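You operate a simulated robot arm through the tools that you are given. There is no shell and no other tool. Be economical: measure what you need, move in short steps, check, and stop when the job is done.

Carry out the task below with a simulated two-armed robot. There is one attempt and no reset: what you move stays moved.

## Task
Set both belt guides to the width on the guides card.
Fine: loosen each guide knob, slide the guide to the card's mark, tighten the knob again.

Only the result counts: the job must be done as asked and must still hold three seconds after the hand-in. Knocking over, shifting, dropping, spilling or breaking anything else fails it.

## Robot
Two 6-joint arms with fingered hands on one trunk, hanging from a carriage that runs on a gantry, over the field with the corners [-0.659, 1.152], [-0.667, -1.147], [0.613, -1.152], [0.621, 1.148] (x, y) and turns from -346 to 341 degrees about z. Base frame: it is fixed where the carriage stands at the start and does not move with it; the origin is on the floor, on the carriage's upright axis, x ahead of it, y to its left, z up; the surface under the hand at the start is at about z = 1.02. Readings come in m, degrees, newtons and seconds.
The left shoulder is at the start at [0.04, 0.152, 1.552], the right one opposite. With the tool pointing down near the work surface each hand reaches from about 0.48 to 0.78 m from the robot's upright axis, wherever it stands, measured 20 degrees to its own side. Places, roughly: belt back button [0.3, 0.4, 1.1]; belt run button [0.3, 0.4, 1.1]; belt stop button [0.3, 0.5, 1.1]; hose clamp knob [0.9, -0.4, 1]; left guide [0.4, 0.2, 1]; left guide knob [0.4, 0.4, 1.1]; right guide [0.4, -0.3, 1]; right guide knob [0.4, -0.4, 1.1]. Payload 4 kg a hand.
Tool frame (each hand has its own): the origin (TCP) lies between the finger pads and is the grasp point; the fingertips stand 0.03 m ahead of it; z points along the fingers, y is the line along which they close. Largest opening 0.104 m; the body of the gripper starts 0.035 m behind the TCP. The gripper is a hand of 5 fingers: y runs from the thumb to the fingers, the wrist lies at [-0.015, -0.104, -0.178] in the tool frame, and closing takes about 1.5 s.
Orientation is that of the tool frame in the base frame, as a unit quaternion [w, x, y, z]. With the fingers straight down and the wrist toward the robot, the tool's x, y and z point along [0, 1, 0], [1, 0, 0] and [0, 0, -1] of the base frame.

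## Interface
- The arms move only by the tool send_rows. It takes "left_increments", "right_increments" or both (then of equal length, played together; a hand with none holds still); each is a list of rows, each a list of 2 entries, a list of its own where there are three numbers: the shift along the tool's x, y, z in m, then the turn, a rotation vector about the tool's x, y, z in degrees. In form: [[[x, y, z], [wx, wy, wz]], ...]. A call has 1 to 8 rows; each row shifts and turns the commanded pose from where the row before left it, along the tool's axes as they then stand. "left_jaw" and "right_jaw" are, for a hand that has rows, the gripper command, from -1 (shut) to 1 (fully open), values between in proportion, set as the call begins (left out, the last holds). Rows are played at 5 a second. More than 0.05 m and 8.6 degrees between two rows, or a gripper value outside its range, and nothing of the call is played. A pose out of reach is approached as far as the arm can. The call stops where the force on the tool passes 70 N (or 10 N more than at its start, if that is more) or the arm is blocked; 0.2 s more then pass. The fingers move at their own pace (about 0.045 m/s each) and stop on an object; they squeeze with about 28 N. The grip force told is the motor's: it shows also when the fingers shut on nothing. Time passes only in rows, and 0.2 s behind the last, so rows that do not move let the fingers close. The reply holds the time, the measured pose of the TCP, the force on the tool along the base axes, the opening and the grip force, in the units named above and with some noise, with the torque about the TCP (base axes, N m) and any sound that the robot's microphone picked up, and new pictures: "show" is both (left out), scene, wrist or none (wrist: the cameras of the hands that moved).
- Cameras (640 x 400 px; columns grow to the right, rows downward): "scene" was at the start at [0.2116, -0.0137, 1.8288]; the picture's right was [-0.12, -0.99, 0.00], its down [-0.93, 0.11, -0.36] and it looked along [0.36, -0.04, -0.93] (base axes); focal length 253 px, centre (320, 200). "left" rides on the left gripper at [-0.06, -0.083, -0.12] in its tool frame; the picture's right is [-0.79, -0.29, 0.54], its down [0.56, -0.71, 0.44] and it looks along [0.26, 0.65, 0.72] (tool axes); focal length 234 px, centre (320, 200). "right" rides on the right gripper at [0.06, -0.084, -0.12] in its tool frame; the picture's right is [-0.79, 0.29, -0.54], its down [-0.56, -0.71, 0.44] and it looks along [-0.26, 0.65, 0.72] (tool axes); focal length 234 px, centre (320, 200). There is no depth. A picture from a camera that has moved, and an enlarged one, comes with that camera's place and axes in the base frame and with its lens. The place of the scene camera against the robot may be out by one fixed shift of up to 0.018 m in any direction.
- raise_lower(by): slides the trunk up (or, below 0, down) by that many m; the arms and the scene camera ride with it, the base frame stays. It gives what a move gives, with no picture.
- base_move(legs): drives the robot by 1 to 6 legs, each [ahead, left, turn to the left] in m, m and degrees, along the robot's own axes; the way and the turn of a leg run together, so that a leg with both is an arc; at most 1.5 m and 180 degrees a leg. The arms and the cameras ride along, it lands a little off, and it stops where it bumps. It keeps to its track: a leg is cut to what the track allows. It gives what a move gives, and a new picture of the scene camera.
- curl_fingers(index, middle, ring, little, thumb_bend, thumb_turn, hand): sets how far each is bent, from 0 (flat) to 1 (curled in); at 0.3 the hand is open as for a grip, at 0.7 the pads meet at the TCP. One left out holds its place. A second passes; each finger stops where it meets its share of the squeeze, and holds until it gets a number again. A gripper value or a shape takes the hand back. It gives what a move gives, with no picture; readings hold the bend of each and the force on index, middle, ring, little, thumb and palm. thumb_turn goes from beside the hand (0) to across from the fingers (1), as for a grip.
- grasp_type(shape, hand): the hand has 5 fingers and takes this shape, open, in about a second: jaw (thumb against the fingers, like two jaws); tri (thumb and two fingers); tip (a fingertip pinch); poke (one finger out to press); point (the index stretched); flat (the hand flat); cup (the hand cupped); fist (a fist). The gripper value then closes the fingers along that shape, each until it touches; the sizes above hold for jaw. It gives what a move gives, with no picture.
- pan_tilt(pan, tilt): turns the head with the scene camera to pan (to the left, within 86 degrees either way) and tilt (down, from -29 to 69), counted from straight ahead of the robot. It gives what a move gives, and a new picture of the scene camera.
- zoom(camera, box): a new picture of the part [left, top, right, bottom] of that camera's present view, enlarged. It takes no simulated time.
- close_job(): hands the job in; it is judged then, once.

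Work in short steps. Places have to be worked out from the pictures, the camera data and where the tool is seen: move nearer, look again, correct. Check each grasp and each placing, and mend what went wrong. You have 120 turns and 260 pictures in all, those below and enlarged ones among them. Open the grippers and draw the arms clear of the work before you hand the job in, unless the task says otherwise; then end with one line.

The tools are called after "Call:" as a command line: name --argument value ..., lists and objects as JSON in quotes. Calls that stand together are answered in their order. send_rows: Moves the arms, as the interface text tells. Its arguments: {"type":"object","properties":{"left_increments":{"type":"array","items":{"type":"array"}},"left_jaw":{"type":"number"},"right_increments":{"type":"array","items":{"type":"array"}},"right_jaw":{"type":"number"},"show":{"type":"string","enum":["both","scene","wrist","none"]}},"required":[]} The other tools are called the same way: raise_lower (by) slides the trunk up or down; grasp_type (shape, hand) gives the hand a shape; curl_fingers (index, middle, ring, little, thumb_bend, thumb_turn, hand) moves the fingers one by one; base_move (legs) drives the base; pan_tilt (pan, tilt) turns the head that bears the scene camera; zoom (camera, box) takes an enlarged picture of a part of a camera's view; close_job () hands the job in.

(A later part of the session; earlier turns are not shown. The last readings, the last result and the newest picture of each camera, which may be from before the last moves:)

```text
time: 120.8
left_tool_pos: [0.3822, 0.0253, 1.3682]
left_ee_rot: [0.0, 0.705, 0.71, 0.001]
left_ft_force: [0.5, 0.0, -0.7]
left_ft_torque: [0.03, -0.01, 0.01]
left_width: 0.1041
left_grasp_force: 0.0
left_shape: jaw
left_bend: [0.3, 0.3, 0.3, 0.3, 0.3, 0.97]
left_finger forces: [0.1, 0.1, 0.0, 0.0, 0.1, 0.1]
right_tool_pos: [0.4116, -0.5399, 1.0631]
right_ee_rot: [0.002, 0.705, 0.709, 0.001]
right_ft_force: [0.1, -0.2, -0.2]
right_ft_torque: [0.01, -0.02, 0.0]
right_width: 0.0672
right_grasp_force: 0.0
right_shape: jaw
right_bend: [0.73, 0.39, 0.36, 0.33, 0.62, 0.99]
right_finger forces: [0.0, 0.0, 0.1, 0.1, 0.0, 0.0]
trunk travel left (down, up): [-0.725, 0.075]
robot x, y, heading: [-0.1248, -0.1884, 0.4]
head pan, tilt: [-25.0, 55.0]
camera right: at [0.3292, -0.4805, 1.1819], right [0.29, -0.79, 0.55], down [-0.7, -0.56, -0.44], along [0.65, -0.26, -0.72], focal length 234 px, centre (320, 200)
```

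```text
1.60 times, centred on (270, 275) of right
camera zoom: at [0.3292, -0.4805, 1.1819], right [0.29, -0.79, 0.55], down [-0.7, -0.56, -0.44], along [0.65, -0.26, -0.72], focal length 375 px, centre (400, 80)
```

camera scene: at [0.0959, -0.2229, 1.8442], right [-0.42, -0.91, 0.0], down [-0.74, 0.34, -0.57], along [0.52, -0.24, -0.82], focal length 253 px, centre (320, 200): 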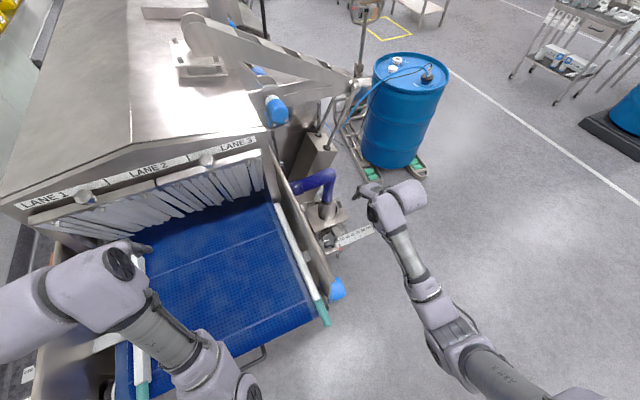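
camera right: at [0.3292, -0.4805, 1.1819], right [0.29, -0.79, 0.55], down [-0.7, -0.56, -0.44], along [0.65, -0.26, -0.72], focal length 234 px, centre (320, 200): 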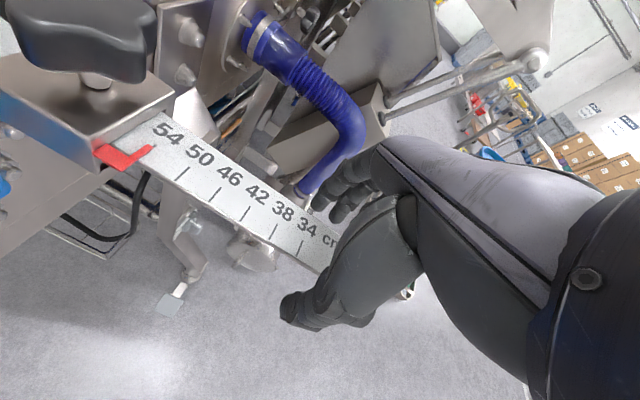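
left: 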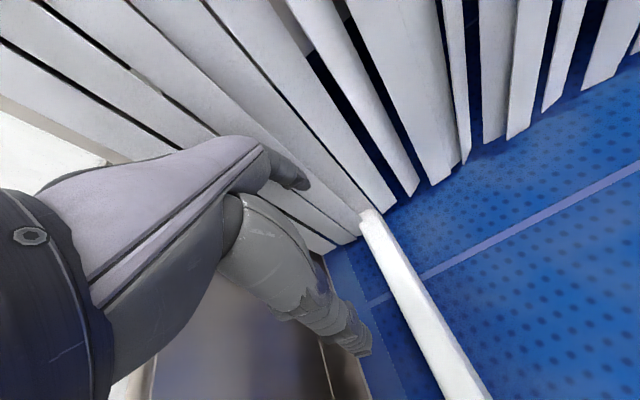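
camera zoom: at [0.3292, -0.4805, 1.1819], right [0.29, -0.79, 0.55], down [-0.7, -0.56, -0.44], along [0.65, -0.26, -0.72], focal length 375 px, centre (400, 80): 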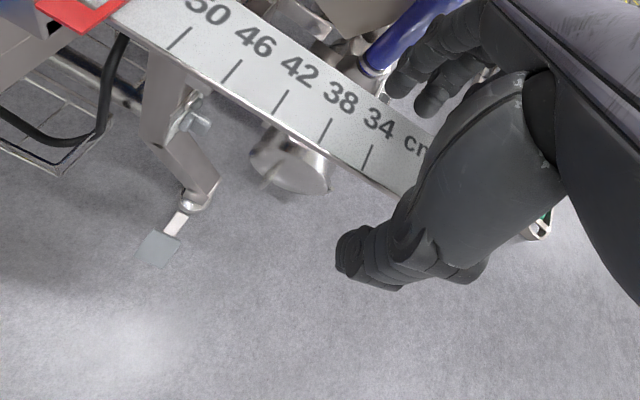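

Bar end is between thumb and fingers. I close.

Call:
send_rows --right_increments '[[[0, 0, 0], [0, 0, 0]], [[0, 0, 0], [0, 0, 0]], [[0, 0, 0], [0, 0, 0]], [[0, 0, 0], [0, 0, 0]], [[0, 0, 0], [0, 0, 0]], [[0, 0, 0], [0, 0, 0]], [[0, 0, 0], [0, 0, 0]]]' --right_jaw -1 --show "wrist"

Call:
zoom --camera "right" --box '[100, 150, 440, 400]'

```text
time: 122.4
left_tool_pos: [0.3834, 0.0259, 1.368]
left_ee_rot: [0.0, 0.705, 0.71, 0.002]
left_ft_force: [0.4, 0.4, 0.2]
left_ft_torque: [-0.01, 0.0, 0.0]
left_width: 0.104
left_grasp_force: 0.1
left_shape: jaw
left_bend: [0.3, 0.3, 0.3, 0.3, 0.3, 0.97]
left_finger forces: [0.0, 0.0, 0.1, 0.1, 0.0, 0.1]
right_tool_pos: [0.4124, -0.5415, 1.0632]
right_ee_rot: [0.002, 0.706, 0.708, 0.001]
right_ft_force: [-0.6, 0.1, -0.9]
right_ft_torque: [-0.04, -0.03, 0.0]
right_width: 0.0
right_grasp_force: 27.9
right_shape: jaw
right_bend: [0.7, 0.7, 0.7, 0.55, 0.45, 1.0]
right_finger forces: [0.0, 0.1, 0.1, 0.0, 0.0, 0.0]
trunk travel left (down, up): [-0.725, 0.075]
robot x, y, heading: [-0.1231, -0.1899, 0.5]
head pan, tilt: [-25.0, 55.0]
camera right: at [0.3292, -0.4806, 1.1821], right [0.29, -0.79, 0.55], down [-0.7, -0.56, -0.44], along [0.65, -0.26, -0.72], focal length 234 px, centre (320, 200)
```

right: 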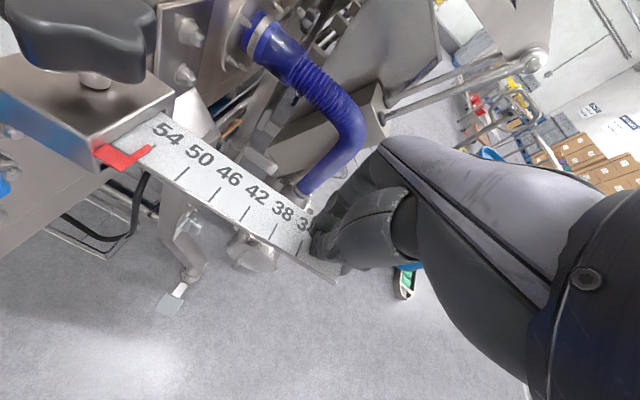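

```text
1.60 times, centred on (270, 275) of right
camera zoom: at [0.3292, -0.4806, 1.1821], right [0.29, -0.79, 0.55], down [-0.7, -0.56, -0.44], along [0.65, -0.26, -0.72], focal length 375 px, centre (400, 80)
```

zoom: 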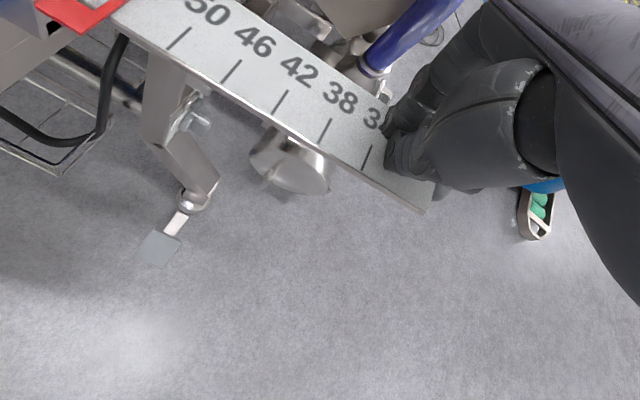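

The fingers closed above the bar. I reopen, lower 28 mm, and close again.

Call:
send_rows --right_increments '[[[0, 0, -0.01], [0, 0, 0]], [[0, 0, 0], [0, 0, 0]], [[0, 0, 0], [0, 0, 0]], [[0, 0, 0], [0, 0, 0]], [[0, 0, 0.02], [0, 0, 0]], [[0, 0, 0.018], [0, 0, 0]], [[0, 0, 0], [0, 0, 0]]]' --right_jaw 0.5 --show "wrist"

Call:
send_rows --right_increments '[[[0, 0, 0], [0, 0, 0]], [[0, 0, 0], [0, 0, 0]], [[0, 0, 0], [0, 0, 0]], [[0, 0, 0], [0, 0, 0]], [[0, 0, 0], [0, 0, 0]], [[0, 0, 0], [0, 0, 0]], [[0, 0, 0], [0, 0, 0]]]' --right_jaw -1 --show "wrist"

```text
time: 124.0
left_tool_pos: [0.383, 0.0256, 1.3678]
left_ee_rot: [0.001, 0.704, 0.71, 0.002]
left_ft_force: [-0.5, 0.2, 0.9]
left_ft_torque: [0.01, 0.02, 0.02]
left_width: 0.1038
left_grasp_force: 0.0
left_shape: jaw
left_bend: [0.3, 0.3, 0.3, 0.3, 0.3, 0.97]
left_finger forces: [0.0, 0.1, 0.1, 0.0, 0.1, 0.0]
right_tool_pos: [0.4126, -0.5407, 1.034]
right_ee_rot: [0.002, 0.705, 0.709, 0.001]
right_ft_force: [0.3, 0.1, 0.6]
right_ft_torque: [-0.02, -0.03, 0.02]
right_width: 0.078
right_grasp_force: 0.2
right_shape: jaw
right_bend: [0.27, 0.36, 0.33, 0.31, 0.54, 0.98]
right_finger forces: [0.0, 0.0, 0.0, 0.0, 0.1, 0.0]
trunk travel left (down, up): [-0.725, 0.075]
robot x, y, heading: [-0.1264, -0.1887, 0.2]
head pan, tilt: [-25.0, 55.0]
camera right: at [0.3299, -0.4807, 1.1529], right [0.29, -0.79, 0.55], down [-0.7, -0.56, -0.44], along [0.65, -0.26, -0.72], focal length 234 px, centre (320, 200)
```

right: 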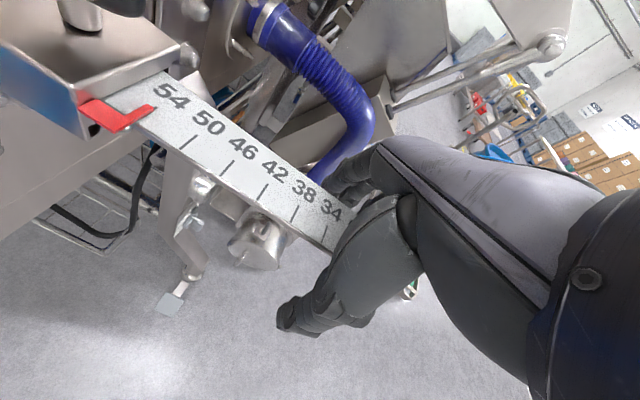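

```text
time: 125.6
left_tool_pos: [0.383, 0.0253, 1.3679]
left_ee_rot: [0.001, 0.704, 0.71, 0.002]
left_ft_force: [0.1, 0.0, -0.7]
left_ft_torque: [0.02, -0.04, 0.02]
left_width: 0.1035
left_grasp_force: 0.1
left_shape: jaw
left_bend: [0.3, 0.3, 0.3, 0.3, 0.3, 0.97]
left_finger forces: [0.1, 0.0, 0.1, 0.1, 0.0, 0.1]
right_tool_pos: [0.4125, -0.5408, 1.0335]
right_ee_rot: [0.001, 0.706, 0.709, 0.001]
right_ft_force: [-0.9, 0.3, -0.3]
right_ft_torque: [0.03, 0.0, 0.0]
right_width: 0.0001
right_grasp_force: 28.3
right_shape: jaw
right_bend: [0.7, 0.7, 0.7, 0.55, 0.45, 1.0]
right_finger forces: [0.1, 0.1, 0.1, 0.0, 0.1, 0.0]
trunk travel left (down, up): [-0.725, 0.075]
robot x, y, heading: [-0.1241, -0.1902, 0.3]
head pan, tilt: [-25.0, 55.0]
camera right: at [0.3298, -0.4807, 1.1529], right [0.29, -0.79, 0.55], down [-0.7, -0.56, -0.44], along [0.65, -0.26, -0.72], focal length 234 px, centre (320, 200)
```

right: 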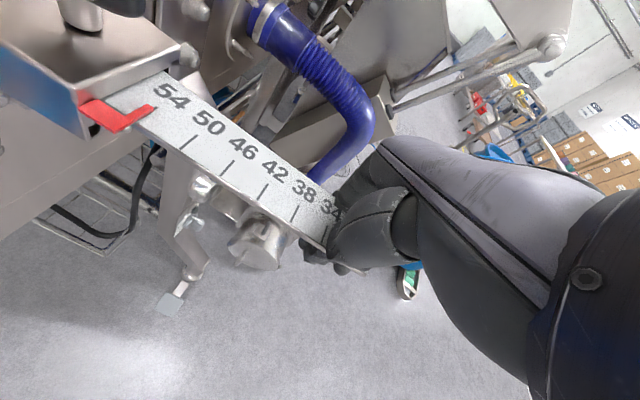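

The fingers pass through the ruler bar, so it isn't graspable; the guide itself (teal handle) must be moved. I retract the hand up.

Call:
send_rows --right_increments '[[[0, 0, 0], [0, 0, 0]], [[0, 0, 0], [0, 0, 0]], [[0, 0, 0], [0, 0, 0]], [[0, 0, 0], [0, 0, 0]], [[0, 0, -0.04], [0, 0, 0]], [[0, 0, -0.05], [0, 0, 0]], [[0, 0, -0.05], [0, 0, 0]], [[0, 0, 0], [0, 0, 0]]]' --right_jaw 1 --show "none"

Call:
base_move --legs '[[-0.23, 0.08, 0]]'

Call:
zoom --camera "scene" --box '[180, 100, 420, 300]'

```text
time: 127.4
left_tool_pos: [0.3832, 0.025, 1.3675]
left_ee_rot: [0.0, 0.705, 0.709, 0.003]
left_ft_force: [0.3, 0.1, -0.3]
left_ft_torque: [0.0, -0.03, 0.0]
left_width: 0.1039
left_grasp_force: 0.0
left_shape: jaw
left_bend: [0.3, 0.3, 0.3, 0.3, 0.3, 0.97]
left_finger forces: [0.0, 0.1, 0.1, 0.0, 0.0, 0.0]
right_tool_pos: [0.4136, -0.5411, 1.1726]
right_ee_rot: [0.002, 0.705, 0.709, 0.0]
right_ft_force: [0.4, -0.7, 0.2]
right_ft_torque: [-0.01, -0.01, 0.02]
right_width: 0.1037
right_grasp_force: 0.1
right_shape: jaw
right_bend: [0.3, 0.3, 0.3, 0.3, 0.3, 0.97]
right_finger forces: [0.0, 0.1, 0.0, 0.0, 0.0, 0.0]
trunk travel left (down, up): [-0.725, 0.075]
robot x, y, heading: [-0.1285, -0.1881, 0.4]
head pan, tilt: [-25.0, 55.0]
```

```text
time: 129.2
left_tool_pos: [0.1506, 0.1035, 1.3674]
left_ee_rot: [0.001, 0.705, 0.71, 0.002]
left_ft_force: [-0.4, 0.0, 0.1]
left_ft_torque: [0.0, 0.01, -0.02]
left_width: 0.1038
left_grasp_force: 0.0
left_shape: jaw
left_bend: [0.3, 0.3, 0.3, 0.3, 0.3, 0.97]
left_finger forces: [0.0, 0.0, 0.0, 0.1, 0.0, 0.0]
right_tool_pos: [0.1808, -0.4625, 1.172]
right_ee_rot: [0.002, 0.706, 0.709, 0.001]
right_ft_force: [-0.9, -0.5, 0.4]
right_ft_torque: [0.0, -0.03, 0.0]
right_width: 0.1039
right_grasp_force: 0.1
right_shape: jaw
right_bend: [0.3, 0.3, 0.3, 0.3, 0.3, 0.97]
right_finger forces: [0.1, 0.0, 0.1, 0.0, 0.0, 0.0]
trunk travel left (down, up): [-0.725, 0.075]
robot x, y, heading: [-0.3577, -0.1089, 0.3]
head pan, tilt: [-25.0, 55.0]
camera scene: at [-0.1362, -0.1441, 1.8442], right [-0.42, -0.91, 0.0], down [-0.74, 0.34, -0.57], along [0.52, -0.24, -0.82], focal length 253 px, centre (320, 200)
```

scene: 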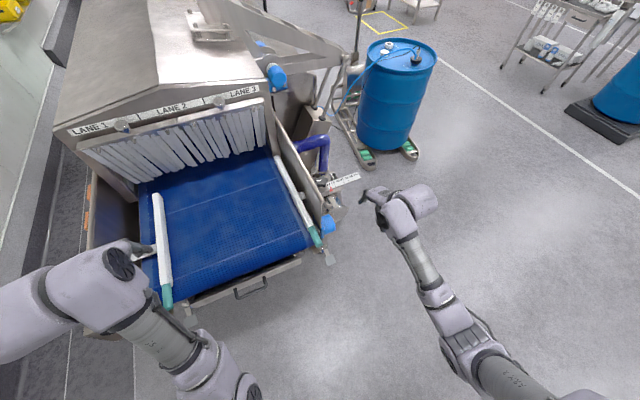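

```text
2.00 times, centred on (300, 200) of scene
camera zoom: at [-0.1362, -0.1441, 1.8442], right [-0.42, -0.91, 0.0], down [-0.74, 0.34, -0.57], along [0.52, -0.24, -0.82], focal length 505 px, centre (360, 200)
```

zoom: 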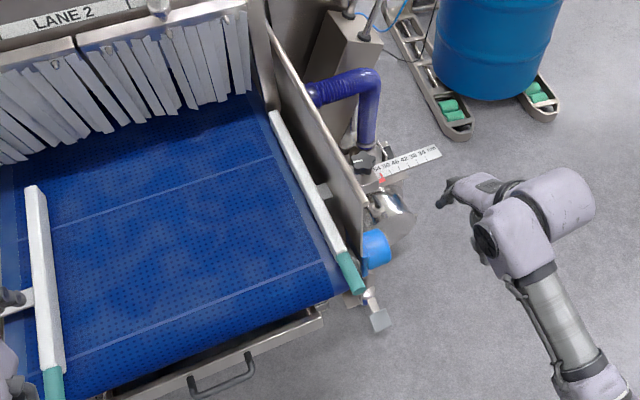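

The right teal handle is at about x 0.19–0.275, y -0.29, ahead of the wall edge. I close the right hand and bring it beside the handle's outer side.

Call:
send_rows --right_increments '[[[0.02, 0.034, 0], [0, 0, 0]], [[0.04, 0, 0.02], [0, 0, 0]], [[0.03, 0, 0.03], [0, 0, 0]], [[0, 0, 0.03], [0, 0, 0]], [[0, 0, 0], [0, 0, 0]], [[0, 0, 0], [0, 0, 0]]]' --right_jaw -1 --show "both"

Call:
zoom --camera "scene" --box '[240, 150, 420, 300]'

```text
time: 130.6
left_tool_pos: [0.1507, 0.1038, 1.3678]
left_ee_rot: [0.0, 0.705, 0.71, 0.002]
left_ft_force: [0.3, -0.3, 0.4]
left_ft_torque: [0.0, 0.04, -0.02]
left_width: 0.1038
left_grasp_force: 0.1
left_shape: jaw
left_bend: [0.3, 0.3, 0.3, 0.3, 0.3, 0.97]
left_finger forces: [0.0, 0.0, 0.0, 0.0, 0.0, 0.1]
right_tool_pos: [0.2142, -0.3705, 1.0896]
right_ee_rot: [0.001, 0.705, 0.709, 0.002]
right_ft_force: [-0.4, -0.3, -0.2]
right_ft_torque: [-0.02, 0.0, -0.01]
right_width: 0.0
right_grasp_force: 5.9
right_shape: jaw
right_bend: [0.7, 0.7, 0.7, 0.55, 0.43, 1.0]
right_finger forces: [0.0, 0.0, 0.0, 0.0, 0.0, 0.0]
trunk travel left (down, up): [-0.725, 0.075]
robot x, y, heading: [-0.3605, -0.1077, 0.4]
head pan, tilt: [-25.0, 55.0]
camera scene: at [-0.1361, -0.1441, 1.8442], right [-0.42, -0.91, 0.0], down [-0.74, 0.34, -0.57], along [0.52, -0.24, -0.82], focal length 253 px, centre (320, 200)
camera right: at [0.1308, -0.3117, 1.2087], right [0.29, -0.79, 0.55], down [-0.7, -0.56, -0.44], along [0.65, -0.26, -0.72], focal length 234 px, centre (320, 200)
```

scene: 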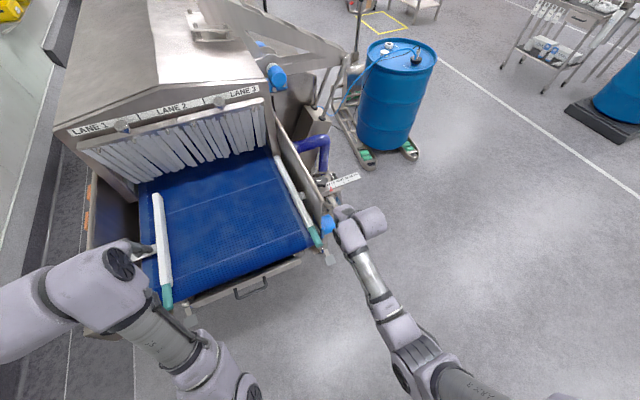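
right: 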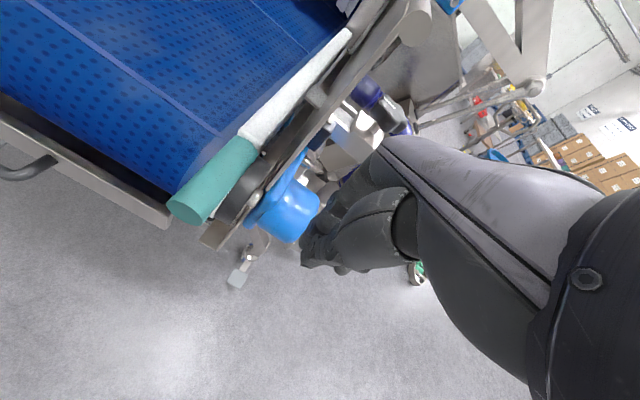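

```text
2.67 times, centred on (330, 225) of scene
camera zoom: at [-0.1361, -0.1441, 1.8442], right [-0.42, -0.91, 0.0], down [-0.74, 0.34, -0.57], along [0.52, -0.24, -0.82], focal length 674 px, centre (293, 133)
```

zoom: 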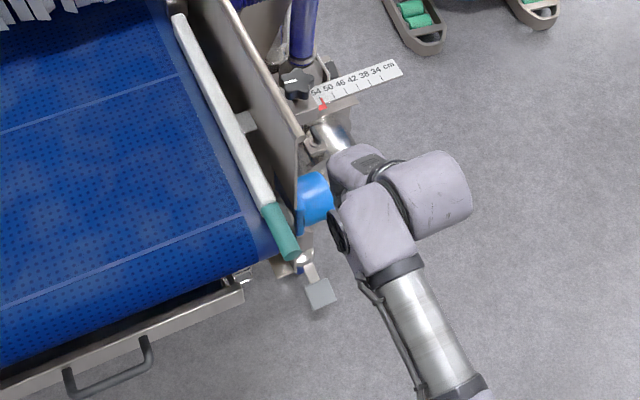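

Handle confirmed around y=-0.29, z≈1.06. I lower 3 cm and start pushing inward (+y) gently.

Call:
send_rows --right_increments '[[[0, 0, 0.02], [0, 0, 0]], [[0, 0, 0.012], [0, 0, 0]], [[0.01, 0, 0], [0, 0, 0]], [[0.01, 0, 0], [0, 0, 0]], [[0.01, 0, 0], [0, 0, 0]], [[0.01, 0, 0], [0, 0, 0]], [[0, 0, 0], [0, 0, 0]]]' --show "wrist"

```text
time: 132.2
left_tool_pos: [0.1505, 0.1034, 1.3685]
left_ee_rot: [0.001, 0.705, 0.71, 0.001]
left_ft_force: [-0.7, -0.3, -0.4]
left_ft_torque: [-0.01, 0.02, 0.02]
left_width: 0.1037
left_grasp_force: 0.0
left_shape: jaw
left_bend: [0.3, 0.3, 0.3, 0.3, 0.3, 0.97]
left_finger forces: [0.0, 0.0, 0.0, 0.0, 0.0, 0.0]
right_tool_pos: [0.2136, -0.3301, 1.0592]
right_ee_rot: [0.0, 0.705, 0.709, 0.001]
right_ft_force: [-0.3, -0.3, 0.7]
right_ft_torque: [0.0, -0.02, -0.05]
right_width: 0.0
right_grasp_force: 28.0
right_shape: jaw
right_bend: [0.7, 0.7, 0.7, 0.55, 0.46, 1.0]
right_finger forces: [0.0, 0.0, 0.0, 0.1, 0.1, 0.0]
trunk travel left (down, up): [-0.725, 0.075]
robot x, y, heading: [-0.3575, -0.1098, 0.2]
head pan, tilt: [-25.0, 55.0]
camera right: at [0.131, -0.271, 1.1786], right [0.29, -0.79, 0.55], down [-0.7, -0.56, -0.44], along [0.65, -0.26, -0.72], focal length 234 px, centre (320, 200)
```

right: 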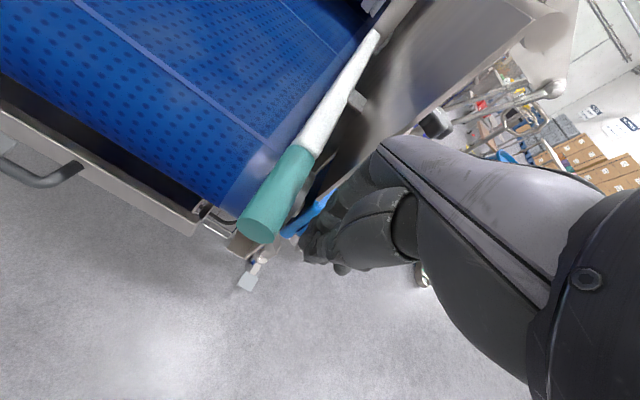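

Call:
send_rows --right_increments '[[[0.007, -0.004, 0], [0, 0, 0]], [[0.007, -0.004, 0], [0, 0, 0]], [[0.007, 0, 0], [0, 0, 0]], [[0.007, 0, 0], [0, 0, 0]], [[0, 0, 0], [0, 0, 0]]]' --show "wrist"

```text
time: 133.4
left_tool_pos: [0.1507, 0.1022, 1.3672]
left_ee_rot: [0.002, 0.705, 0.709, 0.0]
left_ft_force: [-0.8, 0.8, 0.1]
left_ft_torque: [0.0, -0.01, -0.02]
left_width: 0.1035
left_grasp_force: 0.1
left_shape: jaw
left_bend: [0.3, 0.3, 0.3, 0.3, 0.3, 0.97]
left_finger forces: [0.0, 0.0, 0.1, 0.0, 0.1, 0.1]
right_tool_pos: [0.205, -0.3092, 1.0612]
right_ee_rot: [0.004, 0.706, 0.709, -0.002]
right_ft_force: [0.7, -22.1, -1.0]
right_ft_torque: [-0.2, 0.02, -0.18]
right_width: 0.0
right_grasp_force: 27.9
right_shape: jaw
right_bend: [0.7, 0.7, 0.7, 0.55, 0.46, 1.0]
right_finger forces: [20.8, 0.1, 0.0, 0.0, 0.0, 0.1]
trunk travel left (down, up): [-0.725, 0.075]
robot x, y, heading: [-0.3587, -0.11, 0.3]
head pan, tilt: [-25.0, 55.0]
camera right: at [0.1227, -0.2483, 1.1802], right [0.29, -0.78, 0.55], down [-0.7, -0.57, -0.43], along [0.65, -0.26, -0.71], focal length 234 px, centre (320, 200)
```

right: 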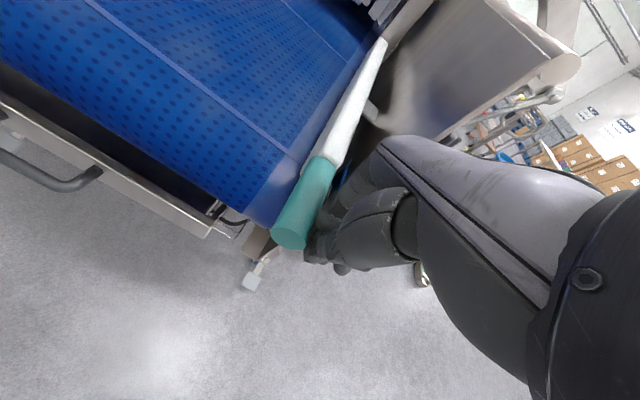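

Contact at 22 N. I push further to see whether the guide slides.

Call:
send_rows --right_increments '[[[0.006, 0, 0], [0, 0, 0]], [[0.006, 0, 0], [0, 0, 0]], [[0, 0, 0], [0, 0, 0]]]' --show "wrist"

Call:
zoom --camera "scene" --box '[240, 150, 420, 300]'

```text
time: 134.2
left_tool_pos: [0.1513, 0.0976, 1.3663]
left_ee_rot: [0.003, 0.705, 0.709, -0.001]
left_ft_force: [-0.3, 0.9, 0.3]
left_ft_torque: [-0.02, -0.02, 0.0]
left_width: 0.1037
left_grasp_force: 0.1
left_shape: jaw
left_bend: [0.3, 0.3, 0.3, 0.3, 0.3, 0.97]
left_finger forces: [0.1, 0.0, 0.0, 0.0, 0.0, 0.0]
right_tool_pos: [0.2053, -0.308, 1.0613]
right_ee_rot: [0.012, 0.707, 0.707, -0.009]
right_ft_force: [-0.2, -53.6, 2.2]
right_ft_torque: [-0.48, 0.0, -0.43]
right_width: 0.0
right_grasp_force: 28.1
right_shape: jaw
right_bend: [0.7, 0.7, 0.7, 0.55, 0.46, 1.0]
right_finger forces: [51.3, 0.0, 0.0, 0.0, 0.1, 0.0]
trunk travel left (down, up): [-0.725, 0.075]
robot x, y, heading: [-0.3551, -0.1088, 0.3]
head pan, tilt: [-25.0, 55.0]
camera right: at [0.123, -0.2447, 1.1795], right [0.29, -0.77, 0.57], down [-0.7, -0.57, -0.42], along [0.65, -0.28, -0.71], focal length 234 px, centre (320, 200)
```

right: 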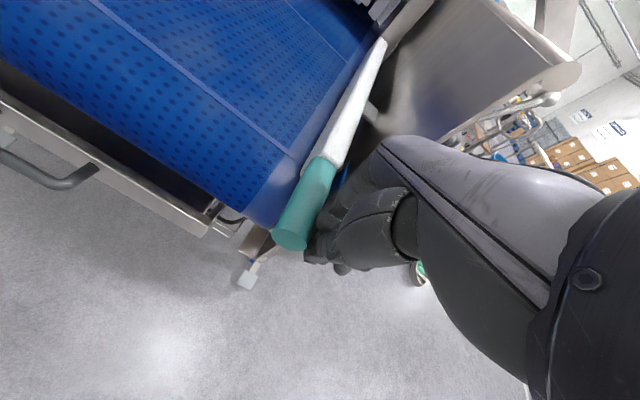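

```text
2.67 times, centred on (330, 225) of scene
camera zoom: at [-0.1361, -0.1477, 1.8445], right [-0.42, -0.91, 0.01], down [-0.74, 0.34, -0.58], along [0.52, -0.25, -0.82], focal length 674 px, centre (293, 133)
```

zoom: 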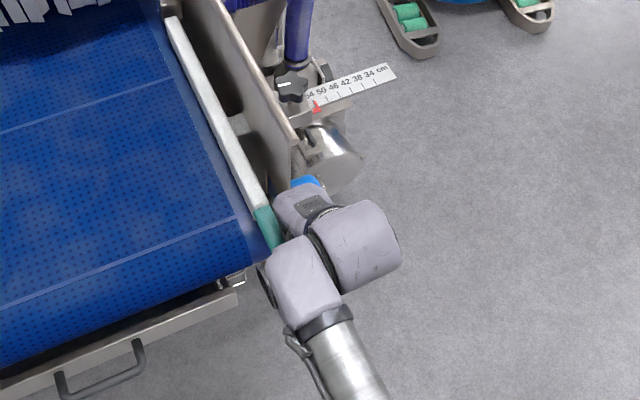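

No movement at 54 N — the knob isn't loose enough. I back off, lift, and return to the knob.

Call:
send_rows --right_increments '[[[-0.03, 0, 0], [0, 0, 0]], [[-0.03, 0, 0], [0, 0, 0]], [[0, 0, -0.05], [0, 0, 0]], [[0, 0, -0.05], [0, 0, 0]], [[0, 0, -0.03], [0, 0, 0]], [[0, 0, 0], [0, 0, 0]]]' --right_jaw 1 --show "none"

Call:
base_move --legs '[[0.2, -0.03, 0]]'

Call:
send_rows --right_increments '[[[0, 0, 0], [0, 0, 0]]]' --show "wrist"

```text
time: 135.6
left_tool_pos: [0.1499, 0.1047, 1.3679]
left_ee_rot: [0.0, 0.704, 0.71, 0.001]
left_ft_force: [-0.5, -0.4, 0.1]
left_ft_torque: [0.0, -0.02, -0.02]
left_width: 0.1041
left_grasp_force: 0.1
left_shape: jaw
left_bend: [0.3, 0.3, 0.3, 0.3, 0.3, 0.97]
left_finger forces: [0.0, 0.1, 0.1, 0.1, 0.0, 0.0]
right_tool_pos: [0.2058, -0.3526, 1.1908]
right_ee_rot: [0.002, 0.705, 0.709, 0.0]
right_ft_force: [-0.6, 0.2, 0.8]
right_ft_torque: [0.0, -0.02, -0.02]
right_width: 0.1036
right_grasp_force: 0.0
right_shape: jaw
right_bend: [0.3, 0.3, 0.3, 0.3, 0.3, 0.97]
right_finger forces: [0.0, 0.0, 0.0, 0.1, 0.1, 0.0]
trunk travel left (down, up): [-0.725, 0.075]
robot x, y, heading: [-0.3558, -0.109, 0.3]
head pan, tilt: [-25.0, 55.0]
```

```text
time: 137.2
left_tool_pos: [0.3499, 0.0776, 1.3688]
left_ee_rot: [0.001, 0.705, 0.71, 0.002]
left_ft_force: [0.7, -0.5, 0.3]
left_ft_torque: [0.02, 0.01, -0.02]
left_width: 0.1038
left_grasp_force: 0.0
left_shape: jaw
left_bend: [0.3, 0.3, 0.3, 0.3, 0.3, 0.97]
left_finger forces: [0.1, 0.0, 0.1, 0.0, 0.0, 0.0]
right_tool_pos: [0.4031, -0.3822, 1.1894]
right_ee_rot: [0.002, 0.705, 0.709, 0.001]
right_ft_force: [-0.1, 0.1, -0.9]
right_ft_torque: [0.01, 0.01, -0.01]
right_width: 0.1041
right_grasp_force: 0.0
right_shape: jaw
right_bend: [0.3, 0.3, 0.3, 0.3, 0.3, 0.97]
right_finger forces: [0.1, 0.1, 0.1, 0.1, 0.1, 0.1]
trunk travel left (down, up): [-0.725, 0.075]
robot x, y, heading: [-0.1598, -0.1336, 0.3]
head pan, tilt: [-25.0, 55.0]
camera scene: at [0.0635, -0.1723, 1.8442], right [-0.42, -0.91, 0.0], down [-0.74, 0.34, -0.57], along [0.52, -0.24, -0.82], focal length 253 px, centre (320, 200)
```

scene: 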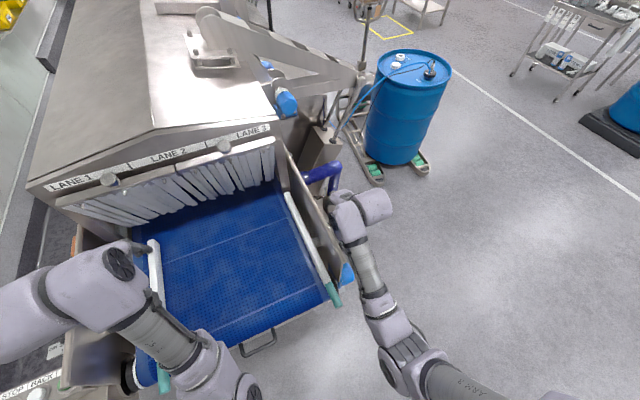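

```text
time: 137.6
left_tool_pos: [0.3514, 0.0769, 1.3664]
left_ee_rot: [0.001, 0.705, 0.71, 0.002]
left_ft_force: [0.0, 0.8, 0.2]
left_ft_torque: [0.01, -0.02, 0.02]
left_width: 0.1035
left_grasp_force: 0.2
left_shape: jaw
left_bend: [0.3, 0.3, 0.3, 0.3, 0.3, 0.97]
left_finger forces: [0.1, 0.0, 0.0, 0.1, 0.0, 0.0]
right_tool_pos: [0.4048, -0.3808, 1.1896]
right_ee_rot: [0.0, 0.706, 0.709, 0.001]
right_ft_force: [-0.2, -1.0, 1.4]
right_ft_torque: [-0.04, 0.0, -0.01]
right_width: 0.1037
right_grasp_force: 0.1
right_shape: jaw
right_bend: [0.3, 0.3, 0.3, 0.3, 0.3, 0.97]
right_finger forces: [0.1, 0.0, 0.1, 0.1, 0.1, 0.1]
trunk travel left (down, up): [-0.725, 0.075]
robot x, y, heading: [-0.1597, -0.1335, 0.6]
head pan, tilt: [-25.0, 55.0]
camera right: at [0.3211, -0.3217, 1.3088], right [0.29, -0.79, 0.55], down [-0.7, -0.56, -0.44], along [0.65, -0.26, -0.72], focal length 234 px, centre (320, 200)
```

right: 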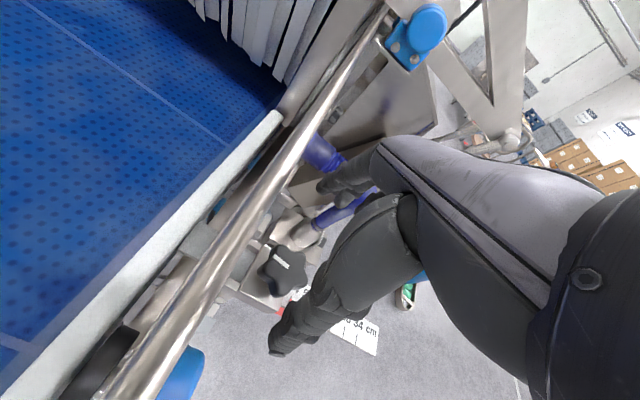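

Knob at (0.414, -0.392). I descend to z=1.09 centred on it and grasp again, slightly lower than before.

Call:
send_rows --right_increments '[[[-0.008, 0.01, 0.04], [0, 0, 0]], [[0, 0, 0.03], [0, 0, 0]], [[0, 0, 0.02], [0, 0, 0]], [[0, 0, 0.01], [0, 0, 0]], [[0, 0, 0], [0, 0, 0]]]' --show "none"

Call:
send_rows --right_increments '[[[0, 0, 0], [0, 0, 0]], [[0, 0, 0], [0, 0, 0]], [[0, 0, 0], [0, 0, 0]], [[0, 0, 0], [0, 0, 0]], [[0, 0, 0], [0, 0, 0]], [[0, 0, 0], [0, 0, 0]], [[0, 0, 0], [0, 0, 0]], [[0, 0, 0], [0, 0, 0]]]' --right_jaw -1 --show "wrist"

```text
time: 138.8
left_tool_pos: [0.35, 0.076, 1.3668]
left_ee_rot: [0.0, 0.705, 0.709, 0.002]
left_ft_force: [-0.7, -0.1, 0.1]
left_ft_torque: [0.0, 0.01, 0.0]
left_width: 0.1039
left_grasp_force: 0.1
left_shape: jaw
left_bend: [0.3, 0.3, 0.3, 0.3, 0.3, 0.97]
left_finger forces: [0.1, 0.0, 0.0, 0.0, 0.0, 0.1]
right_tool_pos: [0.4129, -0.3898, 1.088]
right_ee_rot: [0.001, 0.705, 0.709, 0.001]
right_ft_force: [0.4, -0.4, 0.6]
right_ft_torque: [0.02, 0.02, 0.02]
right_width: 0.1036
right_grasp_force: 0.1
right_shape: jaw
right_bend: [0.3, 0.3, 0.3, 0.3, 0.3, 0.97]
right_finger forces: [0.0, 0.0, 0.0, 0.1, 0.1, 0.1]
trunk travel left (down, up): [-0.725, 0.075]
robot x, y, heading: [-0.1563, -0.1378, 0.5]
head pan, tilt: [-25.0, 55.0]
```

```text
time: 140.6
left_tool_pos: [0.3503, 0.0752, 1.3674]
left_ee_rot: [0.001, 0.705, 0.71, 0.001]
left_ft_force: [-0.4, -0.4, -0.1]
left_ft_torque: [0.0, -0.01, 0.02]
left_width: 0.1036
left_grasp_force: 0.0
left_shape: jaw
left_bend: [0.3, 0.3, 0.3, 0.3, 0.3, 0.97]
left_finger forces: [0.0, 0.0, 0.1, 0.1, 0.0, 0.1]
right_tool_pos: [0.4133, -0.3897, 1.0891]
right_ee_rot: [0.002, 0.705, 0.709, 0.0]
right_ft_force: [-4.0, -0.8, 5.9]
right_ft_torque: [-0.06, 0.16, -0.02]
right_width: 0.0495
right_grasp_force: 27.7
right_shape: jaw
right_bend: [0.74, 0.48, 0.52, 0.71, 0.69, 0.99]
right_finger forces: [12.9, 7.4, 3.8, 0.0, 26.0, 0.0]
trunk travel left (down, up): [-0.725, 0.075]
robot x, y, heading: [-0.1542, -0.1352, 0.4]
head pan, tilt: [-25.0, 55.0]
camera right: at [0.3303, -0.33, 1.2085], right [0.29, -0.79, 0.55], down [-0.7, -0.56, -0.44], along [0.65, -0.26, -0.71], focal length 234 px, centre (320, 200)
```

right: 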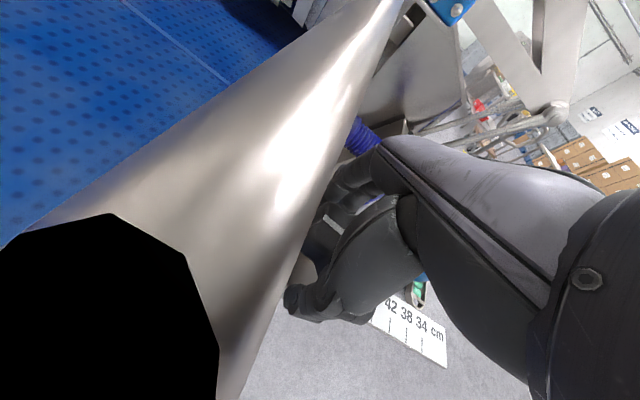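

A solid grasp this time (49 mm wide, three fingers plus thumb). I turn anticlockwise.

Call:
send_rows --right_increments '[[[0, 0, 0], [0, 0, -8]], [[0, 0, 0], [0, 0, -8]], [[0, 0, 0], [0, 0, -8]], [[0, 0, 0], [0, 0, -8]], [[0, 0, 0], [0, 0, -8]], [[0, 0, 0], [0, 0, -8]], [[0, 0, 0], [0, 0, 0]]]' --show "wrist"

Call:
send_rows --right_increments '[[[0, 0, 0], [0, 0, -8]], [[0, 0, 0], [0, 0, -8]], [[0, 0, 0], [0, 0, -8]], [[0, 0, 0], [0, 0, -8]], [[0, 0, 0], [0, 0, -8]], [[0, 0, 0], [0, 0, -8]], [[0, 0, 0], [0, 0, 0]]]' --show "wrist"

```text
time: 142.2
left_tool_pos: [0.3517, 0.0767, 1.3684]
left_ee_rot: [0.001, 0.704, 0.71, 0.003]
left_ft_force: [0.4, -0.1, 0.0]
left_ft_torque: [-0.02, -0.03, 0.01]
left_width: 0.1039
left_grasp_force: 0.1
left_shape: jaw
left_bend: [0.3, 0.3, 0.3, 0.3, 0.3, 0.97]
left_finger forces: [0.0, 0.1, 0.0, 0.0, 0.1, 0.0]
right_tool_pos: [0.4169, -0.3892, 1.0917]
right_ee_rot: [0.004, 0.355, 0.935, 0.001]
right_ft_force: [-6.1, 5.9, 36.0]
right_ft_torque: [0.38, 0.6, -0.81]
right_width: 0.045
right_grasp_force: 28.0
right_shape: jaw
right_bend: [0.75, 0.49, 0.52, 0.71, 0.74, 0.83]
right_finger forces: [17.1, 18.4, 0.1, 0.0, 48.6, 0.1]
trunk travel left (down, up): [-0.725, 0.075]
robot x, y, heading: [-0.1583, -0.1375, 0.4]
head pan, tilt: [-25.0, 55.0]
camera right: at [0.3167, -0.4111, 1.211], right [0.78, -0.31, 0.55], down [-0.05, -0.9, -0.44], along [0.63, 0.31, -0.71], focal length 234 px, centre (320, 200)
```

right: 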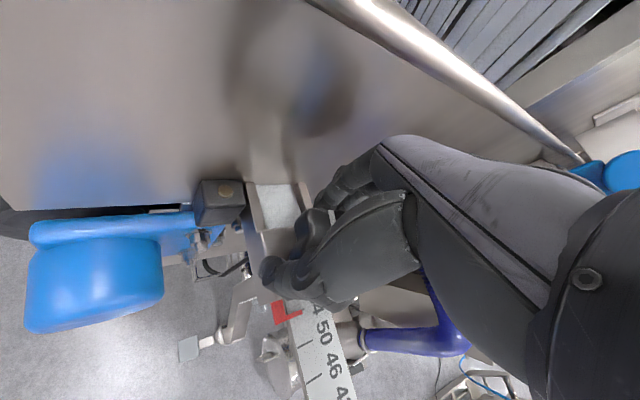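

```text
time: 143.5
left_tool_pos: [0.352, 0.0757, 1.369]
left_ee_rot: [0.0, 0.705, 0.709, 0.003]
left_ft_force: [0.4, -0.1, 0.9]
left_ft_torque: [0.0, 0.01, 0.01]
left_width: 0.1038
left_grasp_force: 0.0
left_shape: jaw
left_bend: [0.3, 0.3, 0.3, 0.3, 0.3, 0.97]
left_finger forces: [0.1, 0.0, 0.1, 0.0, 0.1, 0.0]
right_tool_pos: [0.426, -0.39, 1.0943]
right_ee_rot: [0.018, 0.018, 1.0, -0.001]
right_ft_force: [9.6, 0.7, 6.6]
right_ft_torque: [0.61, -0.12, -0.11]
right_width: 0.0358
right_grasp_force: 28.6
right_shape: jaw
right_bend: [0.75, 0.55, 0.52, 0.71, 0.78, 1.0]
right_finger forces: [27.4, 0.0, 0.1, 0.0, 14.4, 0.0]
trunk travel left (down, up): [-0.725, 0.075]
robot x, y, heading: [-0.1542, -0.1358, 0.5]
head pan, tilt: [-25.0, 55.0]
stopped in row 6 (right hand): the force on the tool passed its limit at 74 N (the readings are from after the stop); the commanded pose is now the measured one
camera right: at [0.3597, -0.4715, 1.2122], right [0.78, 0.26, 0.57], down [0.55, -0.73, -0.41], along [0.31, 0.63, -0.71], focal length 234 px, centre (320, 200)
```

right: 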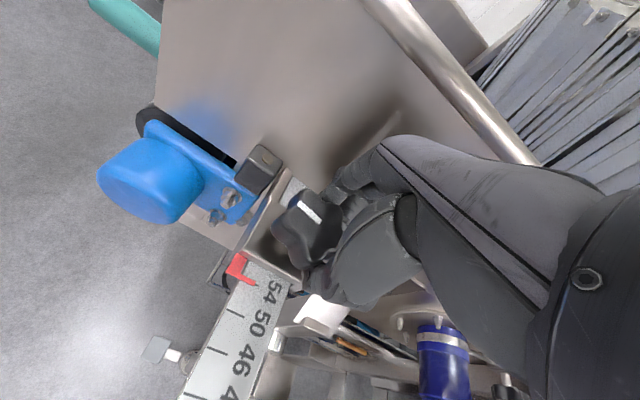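

The knob mark turned further (~100° azimuth) then hit resistance, perhaps its stop. I release, clear the wall, and examine.

Call:
send_rows --right_increments '[[[0, 0, 0], [0, 0, 0]], [[0, 0, 0], [0, 0, 0]], [[0, 0, 0], [0, 0, 0]], [[0, 0, 0], [0, 0, 0]], [[0, 0, 0], [0, 0, 0]], [[0, -0.01, -0.03], [0, 0, 0]], [[0, -0.04, -0.03], [0, 0, 0]], [[0, -0.04, -0.02], [0, 0, 0]]]' --right_jaw 1 --show "wrist"

Call:
zoom --camera "right" --box '[160, 120, 400, 350]'

```text
time: 145.3
left_tool_pos: [0.3505, 0.0756, 1.3672]
left_ee_rot: [0.0, 0.705, 0.709, 0.002]
left_ft_force: [-1.0, 0.2, 0.7]
left_ft_torque: [0.03, -0.05, 0.01]
left_width: 0.104
left_grasp_force: 0.1
left_shape: jaw
left_bend: [0.3, 0.3, 0.3, 0.3, 0.3, 0.97]
left_finger forces: [0.0, 0.0, 0.1, 0.0, 0.0, 0.1]
right_tool_pos: [0.4148, -0.4816, 1.1715]
right_ee_rot: [0.014, 0.017, 1.0, -0.002]
right_ft_force: [-0.1, 1.0, -0.1]
right_ft_torque: [0.04, -0.01, -0.01]
right_width: 0.1039
right_grasp_force: 0.2
right_shape: jaw
right_bend: [0.3, 0.3, 0.3, 0.3, 0.3, 0.97]
right_finger forces: [0.0, 0.1, 0.0, 0.1, 0.0, 0.0]
trunk travel left (down, up): [-0.725, 0.075]
robot x, y, heading: [-0.1571, -0.1389, 0.2]
head pan, tilt: [-25.0, 55.0]
camera right: at [0.35, -0.5621, 1.2897], right [0.78, 0.27, 0.57], down [0.55, -0.73, -0.42], along [0.3, 0.64, -0.71], focal length 234 px, centre (320, 200)
```

right: 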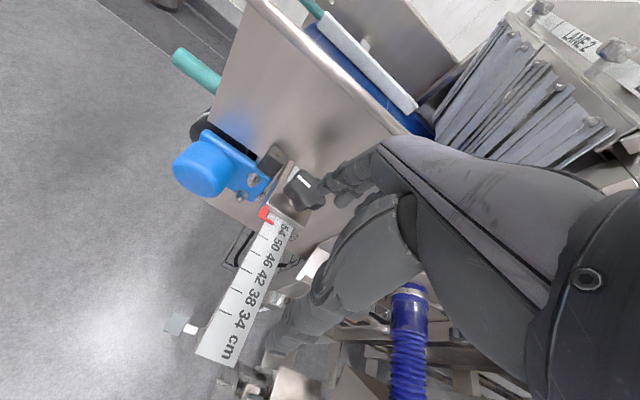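

```text
1.74 times, centred on (280, 235) of right
camera zoom: at [0.35, -0.5621, 1.2897], right [0.78, 0.27, 0.57], down [0.55, -0.73, -0.42], along [0.3, 0.64, -0.71], focal length 407 px, centre (390, 139)
```

zoom: 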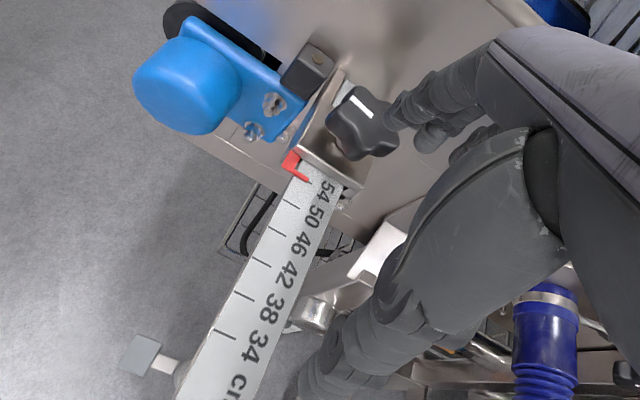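

The mark shows ~160° total rotation. With the hand at this yaw I can grip the teal handle (it's ahead of the wall edge) with thumb outside, fingers inside. I back the base 0.2 m and look.

Call:
base_move --legs '[[-0.2, 0, 0]]'

Call:
send_rows --right_increments '[[[0, 0.04, 0], [0, 0, 0]], [[0, 0.04, 0], [0, 0, 0]], [[0, 0.04, 0], [0, 0, 0]], [[0, 0, 0], [0, 0, 0]]]' --show "wrist"

```text
time: 146.9
left_tool_pos: [0.1526, 0.0726, 1.3675]
left_ee_rot: [0.001, 0.706, 0.708, 0.002]
left_ft_force: [0.4, -0.6, 0.0]
left_ft_torque: [-0.01, -0.02, -0.06]
left_width: 0.1038
left_grasp_force: 0.1
left_shape: jaw
left_bend: [0.3, 0.3, 0.3, 0.3, 0.3, 0.97]
left_finger forces: [0.0, 0.0, 0.1, 0.0, 0.0, 0.0]
right_tool_pos: [0.2145, -0.4845, 1.1715]
right_ee_rot: [0.014, 0.018, 1.0, -0.002]
right_ft_force: [-0.5, 0.0, 0.4]
right_ft_torque: [0.02, 0.01, -0.01]
right_width: 0.1039
right_grasp_force: 0.0
right_shape: jaw
right_bend: [0.3, 0.3, 0.3, 0.3, 0.3, 0.97]
right_finger forces: [0.1, 0.0, 0.0, 0.1, 0.0, 0.0]
trunk travel left (down, up): [-0.725, 0.075]
robot x, y, heading: [-0.3581, -0.141, 0.1]
head pan, tilt: [-25.0, 55.0]
camera scene: at [-0.1345, -0.1741, 1.8442], right [-0.42, -0.91, 0.0], down [-0.74, 0.34, -0.57], along [0.52, -0.24, -0.82], focal length 253 px, centre (320, 200)
```

scene: 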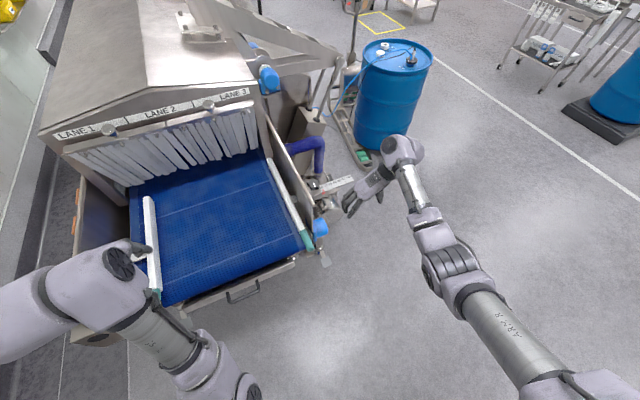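

```text
time: 147.9
left_tool_pos: [0.1529, 0.0711, 1.3681]
left_ee_rot: [0.001, 0.706, 0.708, 0.001]
left_ft_force: [0.0, -0.1, 0.1]
left_ft_torque: [-0.01, 0.04, -0.04]
left_width: 0.104
left_grasp_force: 0.1
left_shape: jaw
left_bend: [0.3, 0.3, 0.3, 0.3, 0.3, 0.97]
left_finger forces: [0.0, 0.0, 0.0, 0.0, 0.1, 0.0]
right_tool_pos: [0.2216, -0.3685, 1.1719]
right_ee_rot: [0.016, 0.019, 1.0, -0.006]
right_ft_force: [1.7, -18.2, 3.8]
right_ft_torque: [0.06, -0.16, -1.0]
right_width: 0.104
right_grasp_force: 0.0
right_shape: jaw
right_bend: [0.3, 0.3, 0.3, 0.42, 0.3, 0.97]
right_finger forces: [0.0, 0.0, 0.0, 18.2, 0.0, 0.1]
trunk travel left (down, up): [-0.725, 0.075]
robot x, y, heading: [-0.3573, -0.1408, 0.3]
head pan, tilt: [-25.0, 55.0]
camera right: at [0.1555, -0.4481, 1.2906], right [0.78, 0.26, 0.56], down [0.54, -0.73, -0.41], along [0.31, 0.63, -0.72], focal length 234 px, centre (320, 200)
```

right: 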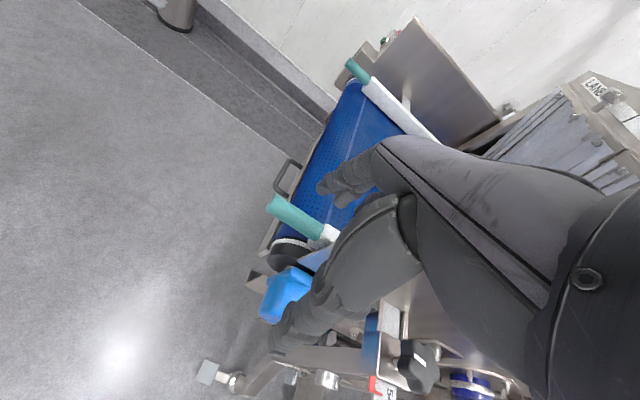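

The little finger touches the wall edge. I back off, shift 3 cm toward the robot, close the hand, lower and push with the finger backs instead.

Call:
send_rows --right_increments '[[[0, -0.025, 0], [0, 0, 0]], [[0.03, 0, 0], [0, 0, 0]], [[0, 0, 0.04], [0, 0, 0]], [[0, 0, 0.04], [0, 0, 0]], [[0, 0, 0.03], [0, 0, 0]], [[0, 0, 0], [0, 0, 0]], [[0, 0, 0], [0, 0, 0]], [[0, 0, 0], [0, 0, 0]]]' --right_jaw -1 --show "wrist"

```text
time: 149.7
left_tool_pos: [0.1524, 0.0726, 1.369]
left_ee_rot: [0.001, 0.706, 0.708, 0.002]
left_ft_force: [0.0, 0.3, 0.4]
left_ft_torque: [-0.02, -0.02, -0.02]
left_width: 0.1037
left_grasp_force: 0.1
left_shape: jaw
left_bend: [0.3, 0.3, 0.3, 0.3, 0.3, 0.97]
left_finger forces: [0.0, 0.0, 0.1, 0.0, 0.0, 0.0]
right_tool_pos: [0.1915, -0.3891, 1.0576]
right_ee_rot: [0.015, 0.018, 1.0, -0.003]
right_ft_force: [0.1, -0.8, 0.0]
right_ft_torque: [0.03, -0.01, 0.01]
right_width: 0.0001
right_grasp_force: 28.0
right_shape: jaw
right_bend: [0.7, 0.7, 0.7, 0.52, 0.46, 1.0]
right_finger forces: [0.0, 0.0, 0.0, 0.0, 0.1, 0.1]
trunk travel left (down, up): [-0.725, 0.075]
robot x, y, heading: [-0.3573, -0.1404, 0.3]
head pan, tilt: [-25.0, 55.0]
camera right: at [0.1259, -0.4694, 1.1768], right [0.78, 0.26, 0.56], down [0.54, -0.73, -0.42], along [0.3, 0.63, -0.71], focal length 234 px, centre (320, 200)
```

right: 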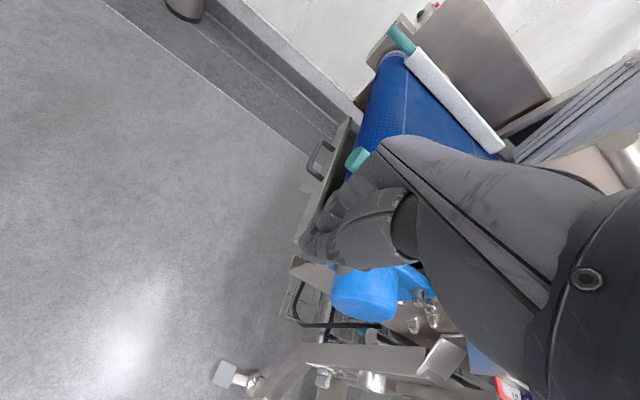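

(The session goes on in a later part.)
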